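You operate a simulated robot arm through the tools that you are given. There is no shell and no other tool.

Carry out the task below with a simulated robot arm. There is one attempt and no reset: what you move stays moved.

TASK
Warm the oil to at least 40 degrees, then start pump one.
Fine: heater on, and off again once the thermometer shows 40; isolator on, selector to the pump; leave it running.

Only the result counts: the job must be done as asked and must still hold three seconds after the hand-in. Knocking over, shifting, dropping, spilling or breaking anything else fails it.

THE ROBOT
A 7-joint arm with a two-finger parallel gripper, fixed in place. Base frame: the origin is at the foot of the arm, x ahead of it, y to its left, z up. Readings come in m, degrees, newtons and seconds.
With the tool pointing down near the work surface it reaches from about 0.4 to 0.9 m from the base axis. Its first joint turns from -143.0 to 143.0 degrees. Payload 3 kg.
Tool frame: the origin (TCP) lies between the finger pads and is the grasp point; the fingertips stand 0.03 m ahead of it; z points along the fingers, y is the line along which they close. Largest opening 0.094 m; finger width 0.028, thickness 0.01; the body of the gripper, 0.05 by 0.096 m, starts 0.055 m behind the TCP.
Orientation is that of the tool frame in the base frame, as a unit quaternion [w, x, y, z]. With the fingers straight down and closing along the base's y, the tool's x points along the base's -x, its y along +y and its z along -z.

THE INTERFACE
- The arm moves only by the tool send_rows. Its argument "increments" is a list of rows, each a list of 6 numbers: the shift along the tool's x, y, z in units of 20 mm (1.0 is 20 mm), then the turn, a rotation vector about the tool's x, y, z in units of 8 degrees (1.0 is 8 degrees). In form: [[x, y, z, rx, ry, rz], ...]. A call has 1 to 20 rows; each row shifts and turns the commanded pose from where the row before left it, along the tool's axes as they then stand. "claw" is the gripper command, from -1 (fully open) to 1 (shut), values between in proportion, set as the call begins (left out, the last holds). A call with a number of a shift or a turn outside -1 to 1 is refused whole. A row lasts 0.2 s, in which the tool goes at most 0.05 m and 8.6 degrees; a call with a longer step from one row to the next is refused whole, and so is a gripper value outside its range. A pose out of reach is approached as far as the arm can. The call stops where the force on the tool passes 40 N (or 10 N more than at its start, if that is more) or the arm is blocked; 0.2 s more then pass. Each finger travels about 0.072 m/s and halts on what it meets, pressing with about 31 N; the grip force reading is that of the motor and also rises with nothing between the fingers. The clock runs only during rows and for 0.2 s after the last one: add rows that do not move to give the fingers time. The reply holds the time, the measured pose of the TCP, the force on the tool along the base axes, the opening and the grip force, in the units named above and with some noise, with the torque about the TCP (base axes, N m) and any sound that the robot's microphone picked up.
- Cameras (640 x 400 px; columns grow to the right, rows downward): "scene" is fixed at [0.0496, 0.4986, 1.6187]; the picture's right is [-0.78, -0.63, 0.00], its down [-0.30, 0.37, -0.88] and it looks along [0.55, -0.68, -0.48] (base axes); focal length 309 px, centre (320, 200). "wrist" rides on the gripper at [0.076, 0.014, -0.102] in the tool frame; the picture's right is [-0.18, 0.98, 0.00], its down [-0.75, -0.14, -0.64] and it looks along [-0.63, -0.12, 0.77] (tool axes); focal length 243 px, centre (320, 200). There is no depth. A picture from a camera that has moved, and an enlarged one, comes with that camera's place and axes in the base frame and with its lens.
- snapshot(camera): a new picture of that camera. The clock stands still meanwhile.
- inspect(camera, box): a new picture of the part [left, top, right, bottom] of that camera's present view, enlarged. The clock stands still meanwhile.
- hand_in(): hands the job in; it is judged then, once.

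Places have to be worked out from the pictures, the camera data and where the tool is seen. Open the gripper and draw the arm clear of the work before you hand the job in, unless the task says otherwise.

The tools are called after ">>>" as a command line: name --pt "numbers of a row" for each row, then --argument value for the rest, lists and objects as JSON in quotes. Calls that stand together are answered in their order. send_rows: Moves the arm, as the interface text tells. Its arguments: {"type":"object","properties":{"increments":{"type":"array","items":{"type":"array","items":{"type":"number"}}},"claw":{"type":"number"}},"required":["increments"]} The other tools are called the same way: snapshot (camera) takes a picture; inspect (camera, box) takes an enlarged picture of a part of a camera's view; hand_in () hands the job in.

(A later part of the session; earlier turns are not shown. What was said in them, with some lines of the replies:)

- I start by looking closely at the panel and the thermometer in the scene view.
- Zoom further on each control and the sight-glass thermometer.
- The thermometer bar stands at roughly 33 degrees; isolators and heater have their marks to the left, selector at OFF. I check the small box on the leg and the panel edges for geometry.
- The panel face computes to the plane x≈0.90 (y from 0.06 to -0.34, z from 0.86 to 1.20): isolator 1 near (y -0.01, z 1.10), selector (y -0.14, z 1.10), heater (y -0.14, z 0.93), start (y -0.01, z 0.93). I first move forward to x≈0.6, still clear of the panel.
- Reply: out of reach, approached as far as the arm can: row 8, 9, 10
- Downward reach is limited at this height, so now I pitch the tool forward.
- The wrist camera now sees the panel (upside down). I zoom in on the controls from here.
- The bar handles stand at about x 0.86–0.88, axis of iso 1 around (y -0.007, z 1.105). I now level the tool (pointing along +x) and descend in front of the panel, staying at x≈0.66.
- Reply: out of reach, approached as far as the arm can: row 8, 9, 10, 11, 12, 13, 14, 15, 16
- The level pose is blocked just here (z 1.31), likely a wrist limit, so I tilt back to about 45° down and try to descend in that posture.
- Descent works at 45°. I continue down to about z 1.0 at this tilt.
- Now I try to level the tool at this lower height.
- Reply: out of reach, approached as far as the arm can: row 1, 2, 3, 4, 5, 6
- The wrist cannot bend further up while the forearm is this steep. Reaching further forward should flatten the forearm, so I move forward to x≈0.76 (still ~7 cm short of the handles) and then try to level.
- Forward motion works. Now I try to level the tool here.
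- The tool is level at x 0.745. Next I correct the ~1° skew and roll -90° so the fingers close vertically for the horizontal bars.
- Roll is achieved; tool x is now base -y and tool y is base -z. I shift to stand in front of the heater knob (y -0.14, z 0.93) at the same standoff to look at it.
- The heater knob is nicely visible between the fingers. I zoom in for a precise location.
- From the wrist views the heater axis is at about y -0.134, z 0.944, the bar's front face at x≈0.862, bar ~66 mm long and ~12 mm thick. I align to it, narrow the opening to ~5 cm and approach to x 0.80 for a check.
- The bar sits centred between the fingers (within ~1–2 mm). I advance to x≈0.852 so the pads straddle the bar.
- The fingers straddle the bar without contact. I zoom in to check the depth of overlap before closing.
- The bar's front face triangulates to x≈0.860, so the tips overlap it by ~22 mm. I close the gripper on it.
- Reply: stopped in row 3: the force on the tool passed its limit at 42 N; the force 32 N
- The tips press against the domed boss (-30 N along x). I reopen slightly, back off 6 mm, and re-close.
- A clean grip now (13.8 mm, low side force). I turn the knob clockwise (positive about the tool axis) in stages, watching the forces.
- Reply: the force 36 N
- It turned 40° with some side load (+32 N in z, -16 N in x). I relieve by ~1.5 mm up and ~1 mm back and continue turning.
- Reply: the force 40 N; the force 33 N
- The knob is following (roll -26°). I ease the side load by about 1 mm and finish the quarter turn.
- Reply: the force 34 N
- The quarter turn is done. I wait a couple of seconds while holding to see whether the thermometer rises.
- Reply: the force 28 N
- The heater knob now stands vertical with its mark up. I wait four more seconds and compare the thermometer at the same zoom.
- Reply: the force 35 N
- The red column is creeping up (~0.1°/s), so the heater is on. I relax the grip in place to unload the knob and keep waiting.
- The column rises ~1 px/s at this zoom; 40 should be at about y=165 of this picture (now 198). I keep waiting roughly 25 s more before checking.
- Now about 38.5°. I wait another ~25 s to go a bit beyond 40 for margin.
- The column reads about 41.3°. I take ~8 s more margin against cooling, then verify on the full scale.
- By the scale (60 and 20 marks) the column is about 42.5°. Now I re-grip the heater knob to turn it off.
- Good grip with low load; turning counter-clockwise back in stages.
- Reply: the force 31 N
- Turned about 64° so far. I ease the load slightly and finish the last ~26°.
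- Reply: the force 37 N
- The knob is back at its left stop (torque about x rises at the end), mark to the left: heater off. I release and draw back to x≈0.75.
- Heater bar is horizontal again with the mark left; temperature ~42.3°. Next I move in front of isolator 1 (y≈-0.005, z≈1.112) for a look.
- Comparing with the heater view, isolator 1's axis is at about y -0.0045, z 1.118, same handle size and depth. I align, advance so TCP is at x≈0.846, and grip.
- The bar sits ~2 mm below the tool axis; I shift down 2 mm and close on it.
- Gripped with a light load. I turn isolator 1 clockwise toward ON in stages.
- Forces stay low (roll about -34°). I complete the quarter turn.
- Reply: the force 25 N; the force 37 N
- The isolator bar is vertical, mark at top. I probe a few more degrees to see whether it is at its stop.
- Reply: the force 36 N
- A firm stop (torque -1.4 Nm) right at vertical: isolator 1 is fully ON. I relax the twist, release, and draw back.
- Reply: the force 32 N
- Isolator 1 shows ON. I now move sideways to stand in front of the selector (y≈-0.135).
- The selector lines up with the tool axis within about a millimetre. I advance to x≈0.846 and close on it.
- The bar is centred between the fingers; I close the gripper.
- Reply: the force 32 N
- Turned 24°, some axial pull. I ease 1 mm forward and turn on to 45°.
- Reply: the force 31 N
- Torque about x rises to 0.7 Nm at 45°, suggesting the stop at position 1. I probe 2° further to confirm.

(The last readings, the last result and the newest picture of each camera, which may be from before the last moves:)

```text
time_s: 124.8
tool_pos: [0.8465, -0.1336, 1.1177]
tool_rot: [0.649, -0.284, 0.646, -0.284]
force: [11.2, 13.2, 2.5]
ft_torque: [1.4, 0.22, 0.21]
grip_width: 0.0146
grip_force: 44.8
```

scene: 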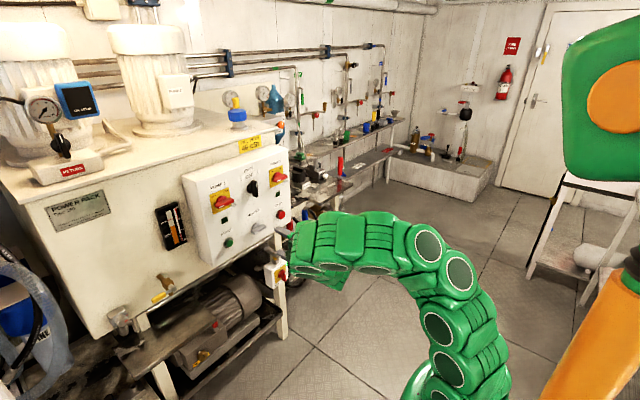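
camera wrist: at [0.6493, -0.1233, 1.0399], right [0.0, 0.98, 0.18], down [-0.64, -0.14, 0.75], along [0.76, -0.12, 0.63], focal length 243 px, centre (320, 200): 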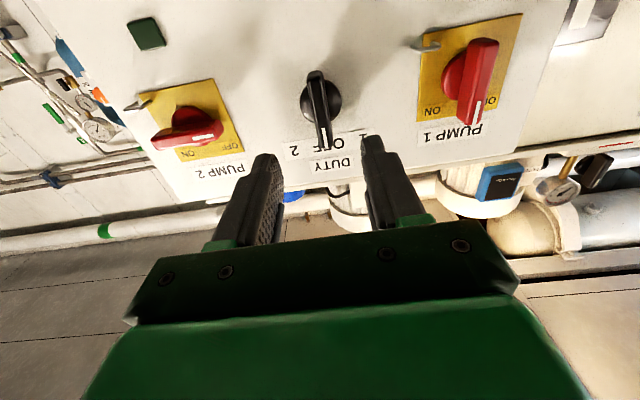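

Stop confirmed: selector is on 1. I relax, open, and draw back.

>>> send_rows --pt "0 0 0 0 0 0.28" --pt "0 0 0 0 0 0"

>>> send_rows --pt "0 0 0 0 0 0" --pt "0 0 0 0 0 0" --pt "0 0 0 0 0 0" --pt "0 0 -0.7 0 0 0" --pt "0 0 -1 0 0 0" --pt "0 0 -1 0 0 0" --pt "0 0 -1 0 0 0" --pt "0 0 -1 0 0 0" --claw -0.06

>>> snapshot --camera "wrist"

>>> inspect --camera "scene" --box '[195, 165, 295, 255]'

>>> inspect --camera "scene" --box '[155, 195, 195, 255]'

```text
time_s: 125.4
tool_pos: [0.8456, -0.1344, 1.1184]
tool_rot: [0.654, -0.27, 0.652, -0.271]
force: [9.2, 15.4, -2.9]
ft_torque: [0.06, -0.31, 1.0]
grip_width: 0.014
grip_force: 44.8
```

```text
time_s: 127.2
tool_pos: [0.7515, -0.1333, 1.1198]
tool_rot: [0.655, -0.27, 0.651, -0.271]
force: [-1.0, -0.6, 0.4]
ft_torque: [-0.03, -0.02, -0.01]
grip_width: 0.0497
grip_force: 0.0
```

```text
taken
camera wrist: at [0.6485, -0.1798, 1.0534], right [0.0, 0.83, -0.56], down [-0.65, 0.43, 0.63], along [0.76, 0.36, 0.53], focal length 243 px, centre (320, 200)
```

wrist: 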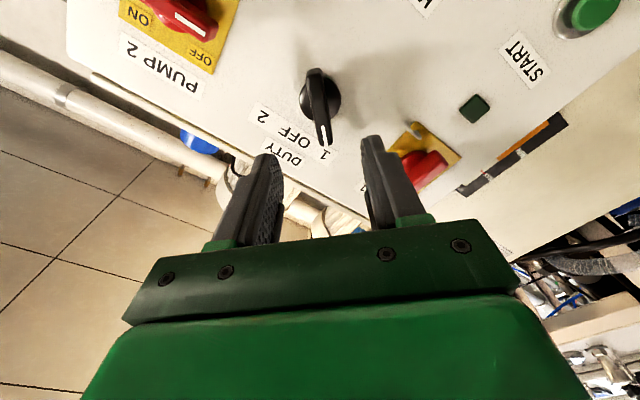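

```text
4.44 times, centred on (245, 210) of scene
camera zoom: at [0.0496, 0.4986, 1.6187], right [-0.78, -0.63, 0.0], down [-0.3, 0.37, -0.88], along [0.55, -0.68, -0.48], focal length 1374 px, centre (653, 156)
```

zoom: 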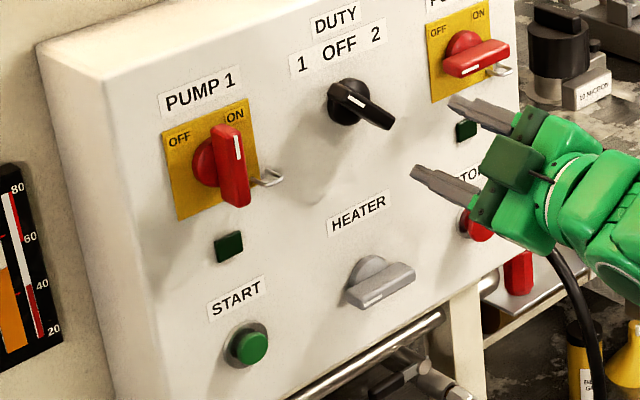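

```text
6.67 times, centred on (175, 225) of scene
camera zoom: at [0.0496, 0.4986, 1.6187], right [-0.78, -0.63, 0.0], down [-0.3, 0.37, -0.88], along [0.55, -0.68, -0.48], focal length 2061 px, centre (1287, 33)
```

zoom: 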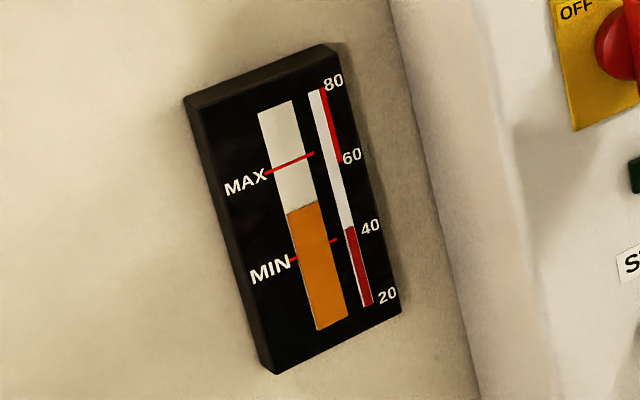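

Selector points to 1, isolator 1 ON, heater off, oil ~42°. Lamp still dark, so the START button is next: I roll back to upright, close the fingers and move in front of START.

>>> send_rows --pt "0 0 0 0 0 1" --pt "0 0 0 0 0 1" --pt "0 0 0 0 0 1" --pt "0 0 0 0 0 1" --pt "0 0 0 0 0 1" --pt "0 0 0 0 0 0.6" --pt "0.97 0.717 0 0 0 0" --pt "0.97 0.717 0 0 0 0" --pt "0.97 0.717 0 0 0 0" --pt "0.97 0.717 0 0 0 0" --pt "0.97 0.717 0 0 0 0" --pt "0.97 0.717 0 0 0 0" --pt "0.97 0.717 0 0 0 0" --pt "0.97 0.717 0 0 0 0" --pt "0.97 0.717 0 0 0 0" --pt "0 0 0 0 0 0" --claw 1

>>> snapshot --camera "wrist"

>>> inspect --camera "wrist" --box '[260, 60, 380, 180]'

```text
time_s: 130.6
tool_pos: [0.7535, -0.0058, 0.943]
tool_rot: [0.709, -0.001, 0.705, -0.002]
force: [-0.7, 0.7, 0.8]
ft_torque: [-0.01, -0.03, 0.0]
grip_width: 0.0
grip_force: 31.2
```

```text
taken
camera wrist: at [0.6497, 0.0067, 0.8662], right [0.0, 0.98, 0.18], down [-0.64, -0.14, 0.75], along [0.76, -0.12, 0.63], focal length 243 px, centre (320, 200)
```

wrist: 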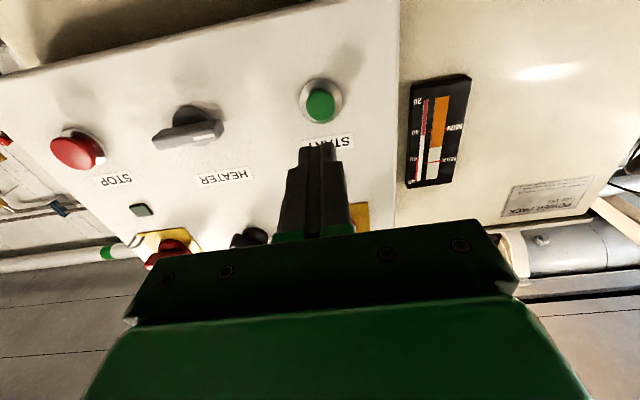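

```text
3.33 times, centred on (320, 120) of wrist
camera zoom: at [0.6497, 0.0067, 0.8662], right [0.0, 0.98, 0.18], down [-0.64, -0.14, 0.75], along [0.76, -0.12, 0.63], focal length 809 px, centre (320, 467)
```

zoom: 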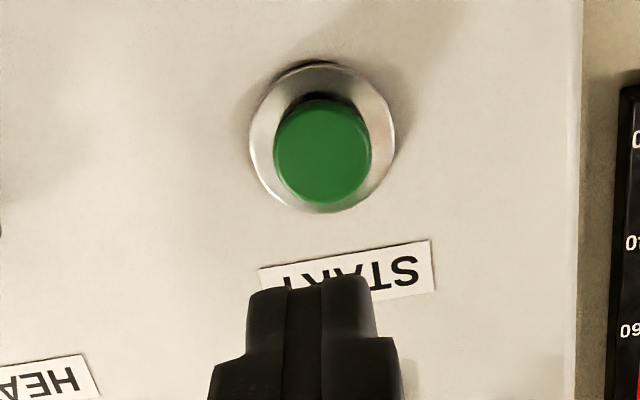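

START is centred on the tool axis, its face at about x 0.879. I approach to just short of it (tips at ≈0.875).

>>> send_rows --pt "0 0 0.9 0 0 0" --pt "0 0 0.9 0 0 0" --pt "0 0 0.9 0 0 0" --pt "0 0 0.9 0 0 0" --pt "0 0 0.9 0 0 0" --pt "0 0 0 0 0 0"

>>> inspect --camera "wrist" --box '[260, 60, 380, 180]'

>>> inspect --camera "scene" --box '[205, 220, 265, 265]'

```text
time_s: 132.0
tool_pos: [0.8423, -0.0067, 0.9418]
tool_rot: [0.709, -0.002, 0.705, -0.001]
force: [0.3, -0.4, -0.7]
ft_torque: [0.0, 0.0, -0.02]
grip_width: 0.0
grip_force: 31.1
```

```text
3.33 times, centred on (320, 120) of wrist
camera zoom: at [0.7392, 0.005, 0.8645], right [0.0, 0.98, 0.18], down [-0.65, -0.14, 0.75], along [0.76, -0.12, 0.63], focal length 809 px, centre (320, 467)
```

zoom: 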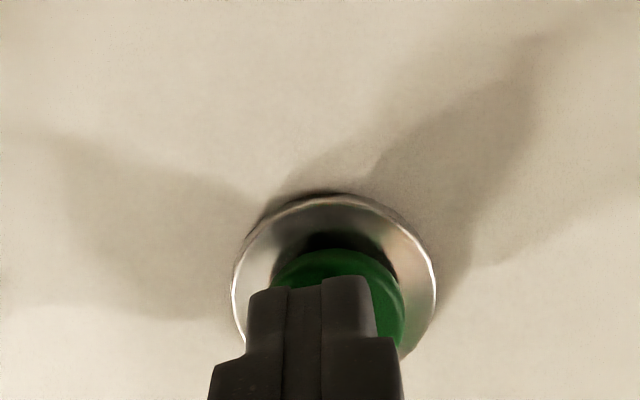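

```text
8.89 times, centred on (235, 242) of scene
camera zoom: at [0.0496, 0.4986, 1.6187], right [-0.78, -0.63, 0.0], down [-0.3, 0.37, -0.88], along [0.55, -0.68, -0.48], focal length 2748 px, centre (1076, -178)
```

zoom: 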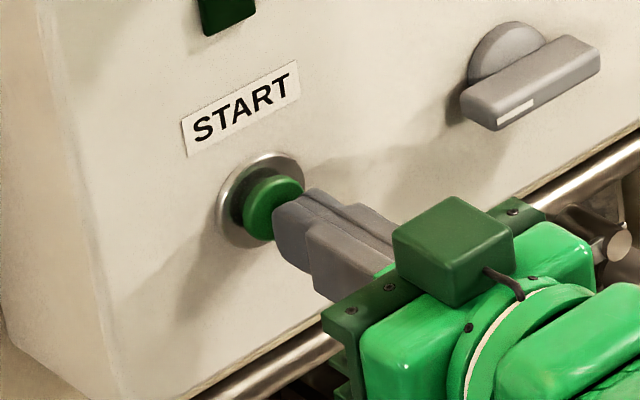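

The tips are ~3 mm to the right and ~2 mm low of the button's centre. I correct and press in 2 mm steps, watching for the click or lamp.

>>> send_rows --pt "-0.1 0.15 0 0 0 0" --pt "0 0 0.15 0 0 0" --pt "0 0 0.1 0 0 0" --pt "0 0 0.1 0 0 0" --pt "0 0 0.1 0 0 0" --pt "0 0 0 0 0 0"

>>> inspect --camera "scene" --box '[205, 205, 265, 265]'

```text
time_s: 133.4
tool_pos: [0.8504, -0.0033, 0.9449]
tool_rot: [0.708, -0.001, 0.706, -0.001]
force: [-6.0, 1.0, -2.7]
ft_torque: [0.01, 0.13, -0.05]
grip_width: 0.0
grip_force: 31.1
heard: click
```

```text
6.67 times, centred on (235, 235) of scene
camera zoom: at [0.0496, 0.4986, 1.6187], right [-0.78, -0.63, 0.0], down [-0.3, 0.37, -0.88], along [0.55, -0.68, -0.48], focal length 2061 px, centre (887, -33)
```

zoom: 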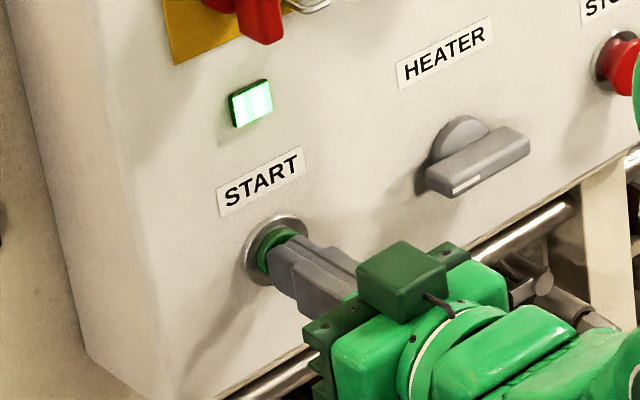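

A click was heard and the pump 1 lamp is lit green. I withdraw straight back and check that it keeps running.

>>> send_rows --pt "0 0 -0.5 0 0 0" --pt "0 0 -1 0 0 0" --pt "0 0 -1 0 0 0" --pt "0 0 -1 0 0 0" --pt "0 0 -1 0 0 0" --pt "0 0 -1 0 0 0" --pt "0 0 -1 0 0 0" --pt "0 0 -1 0 0 0"

>>> inspect --camera "scene" --box '[190, 160, 300, 260]'

>>> inspect --camera "scene" --box '[155, 195, 195, 255]'

>>> snapshot --camera "scene"

```text
time_s: 135.2
tool_pos: [0.7412, -0.0046, 0.9442]
tool_rot: [0.709, -0.002, 0.706, -0.001]
force: [0.5, -0.7, 0.2]
ft_torque: [0.02, -0.02, 0.0]
grip_width: 0.0
grip_force: 30.7
out of reach, approached as far as the arm can: row 7, 8
```

```text
4.00 times, centred on (245, 210) of scene
camera zoom: at [0.0496, 0.4986, 1.6187], right [-0.78, -0.63, 0.0], down [-0.3, 0.37, -0.88], along [0.55, -0.68, -0.48], focal length 1236 px, centre (620, 160)
```

zoom: 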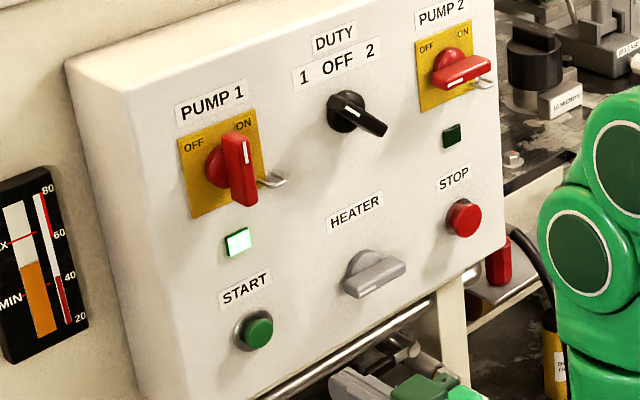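

```text
6.67 times, centred on (175, 225) of scene
camera zoom: at [0.0496, 0.4986, 1.6187], right [-0.78, -0.63, 0.0], down [-0.3, 0.37, -0.88], along [0.55, -0.68, -0.48], focal length 2061 px, centre (1287, 33)
```

zoom: 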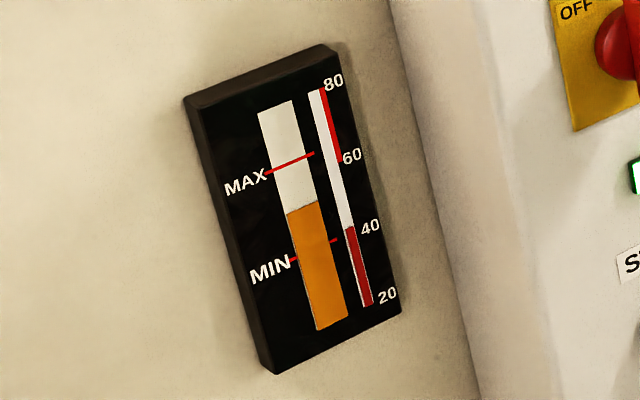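

```text
taken
```

scene: 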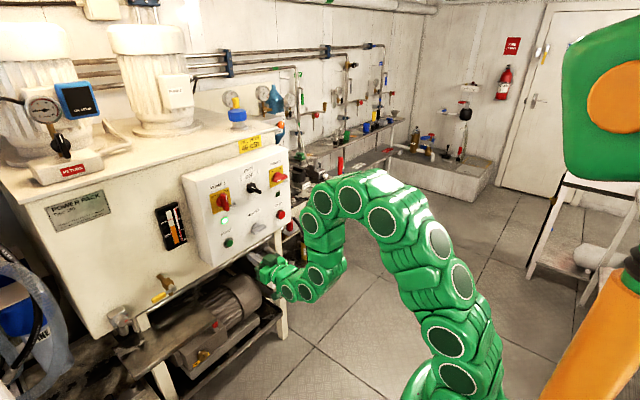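

The pump 1 lamp stays lit after releasing the button and the oil still reads ~42°. I open the gripper, tilt and back the arm away from the panel.

>>> send_rows --pt "0 0 0 0 1 0" --pt "0 0 0 0 1 0" --pt "0 0 0 0 1 0" --pt "0 0 0 0 1 0" --pt "0 0 0 0 1 0" --pt "0.64 0 -0.77 0 0 0" --pt "0.64 0 -0.77 0 0 0" --pt "0.64 0 -0.77 0 0 0" --pt "0.64 0 -0.77 0 0 0" --pt "0.64 0 -0.77 0 0 0" --pt "0.64 0 -0.77 0 0 0" --pt "0 0 0 0 0 0" --claw -1

>>> inspect --camera "scene" --box '[190, 160, 300, 260]'

>>> inspect --camera "scene" --box '[165, 220, 190, 245]'

>>> inspect --camera "scene" --box '[0, 60, 140, 200]'

>>> snapshot --camera "scene"

```text
time_s: 137.8
tool_pos: [0.6403, -0.0044, 0.9444]
tool_rot: [0.424, 0.0, 0.906, -0.002]
force: [0.0, -1.2, 0.2]
ft_torque: [0.02, 0.02, 0.01]
grip_width: 0.094
grip_force: 0.0
out of reach, approached as far as the arm can: row 11
```

```text
4.00 times, centred on (245, 210) of scene
camera zoom: at [0.0496, 0.4986, 1.6187], right [-0.78, -0.63, 0.0], down [-0.3, 0.37, -0.88], along [0.55, -0.68, -0.48], focal length 1236 px, centre (620, 160)
```

zoom: 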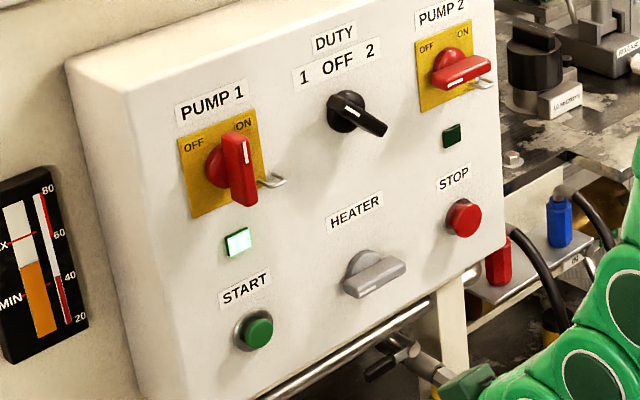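

```text
16.00 times, centred on (178, 232) of scene
camera zoom: at [0.0496, 0.4986, 1.6187], right [-0.78, -0.63, 0.0], down [-0.3, 0.37, -0.88], along [0.55, -0.68, -0.48], focal length 4946 px, centre (2600, -320)
```

zoom: 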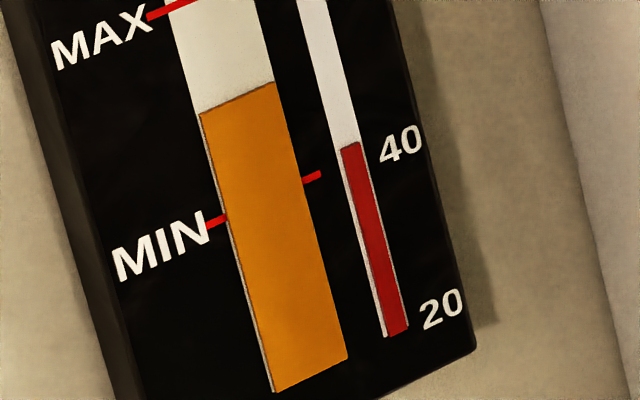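

```text
2.86 times, centred on (70, 130) of scene
camera zoom: at [0.0496, 0.4986, 1.6187], right [-0.78, -0.63, 0.0], down [-0.3, 0.37, -0.88], along [0.55, -0.68, -0.48], focal length 883 px, centre (1034, 400)
```

zoom: 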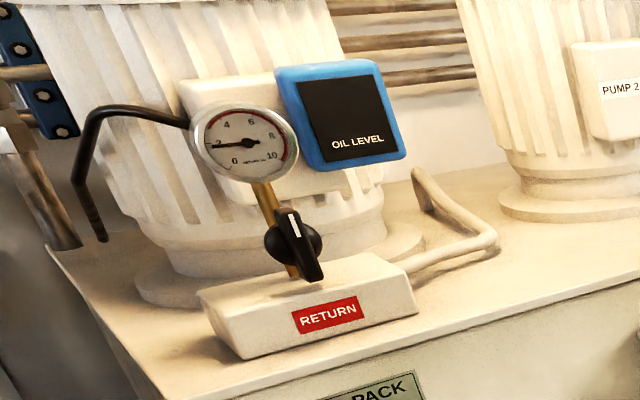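

```text
taken
```

scene: 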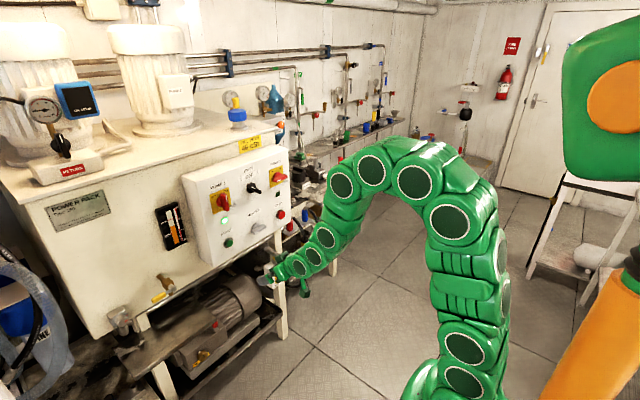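

The gauge now shows about 2 bar, the lamp is lit, the heater is off and the oil stays ~42°. I wait a few seconds to confirm it holds.

>>> send_rows --pt "0 0 0 0 0 0" --pt "0 0 0 0 0 0" --pt "0 0 0 0 0 0" --pt "0 0 0 0 0 0" --pt "0 0 0 0 0 0" --pt "0 0 0 0 0 0" --pt "0 0 0 0 0 0" --pt "0 0 0 0 0 0" --pt "0 0 0 0 0 0" --pt "0 0 0 0 0 0" --pt "0 0 0 0 0 0" --pt "0 0 0 0 0 0" --pt "0 0 0 0 0 0" --pt "0 0 0 0 0 0" --pt "0 0 0 0 0 0"

>>> inspect --camera "scene" --box '[150, 160, 300, 260]'

>>> inspect --camera "scene" --box '[165, 220, 190, 245]'

```text
time_s: 141.0
tool_pos: [0.6405, -0.0044, 0.9459]
tool_rot: [0.423, 0.0, 0.906, -0.002]
force: [-0.2, 0.2, 0.1]
ft_torque: [-0.02, 0.0, 0.0]
grip_width: 0.094
grip_force: 0.1
```

```text
4.00 times, centred on (225, 210) of scene
camera zoom: at [0.0496, 0.4986, 1.6187], right [-0.78, -0.63, 0.0], down [-0.3, 0.37, -0.88], along [0.55, -0.68, -0.48], focal length 1236 px, centre (700, 160)
```

zoom: 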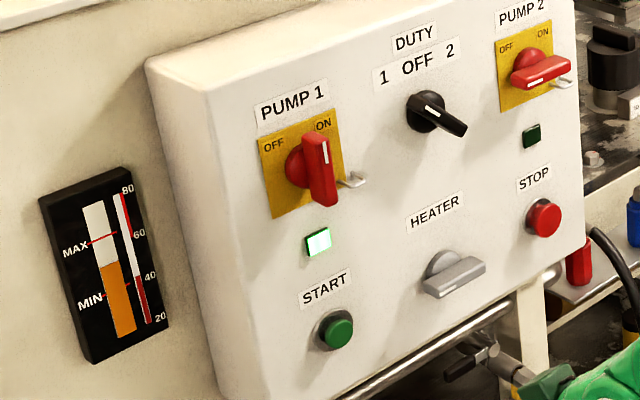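

```text
16.00 times, centred on (178, 232) of scene
camera zoom: at [0.0496, 0.4986, 1.6187], right [-0.78, -0.63, 0.0], down [-0.3, 0.37, -0.88], along [0.55, -0.68, -0.48], focal length 4946 px, centre (2600, -320)
```

zoom: 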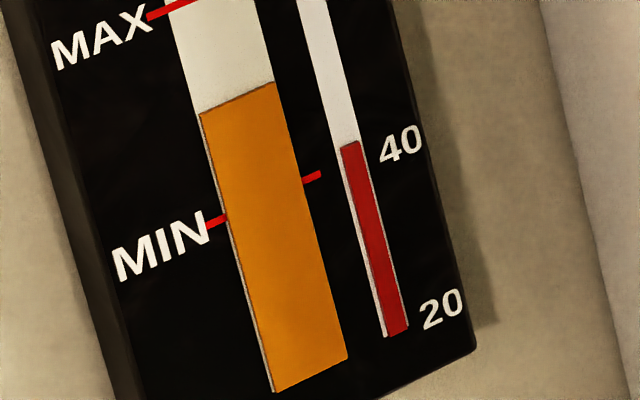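

Everything holds: oil above 40°, heater off, isolator 1 on, selector at 1, pump 1 lamp lit, gripper open and arm clear. I hand the job in.

>>> hand_in

```text
The job is handed in.
```

The oil is warm and pump one is running; I've handed the job in but haven't been told how it was judged.

- **Oil:** I ran the heater until the thermometer showed about 42 degrees, a little past 40 to allow for cooling. I then turned it off, and the reading was still about 42 at hand-in.
- **Pump one:** I turned its isolator on and set the selector to 1. The pump did not start from that alone, so I pressed START.
- **Running:** The START button clicked and the green pump 1 lamp came on. Shortly after, the gauge on the tank read about 2. The lamp was still lit at my last check, about 7 seconds after START.

Pump 2 and the other controls were left alone. The gripper is open and the arm is clear of the panel.
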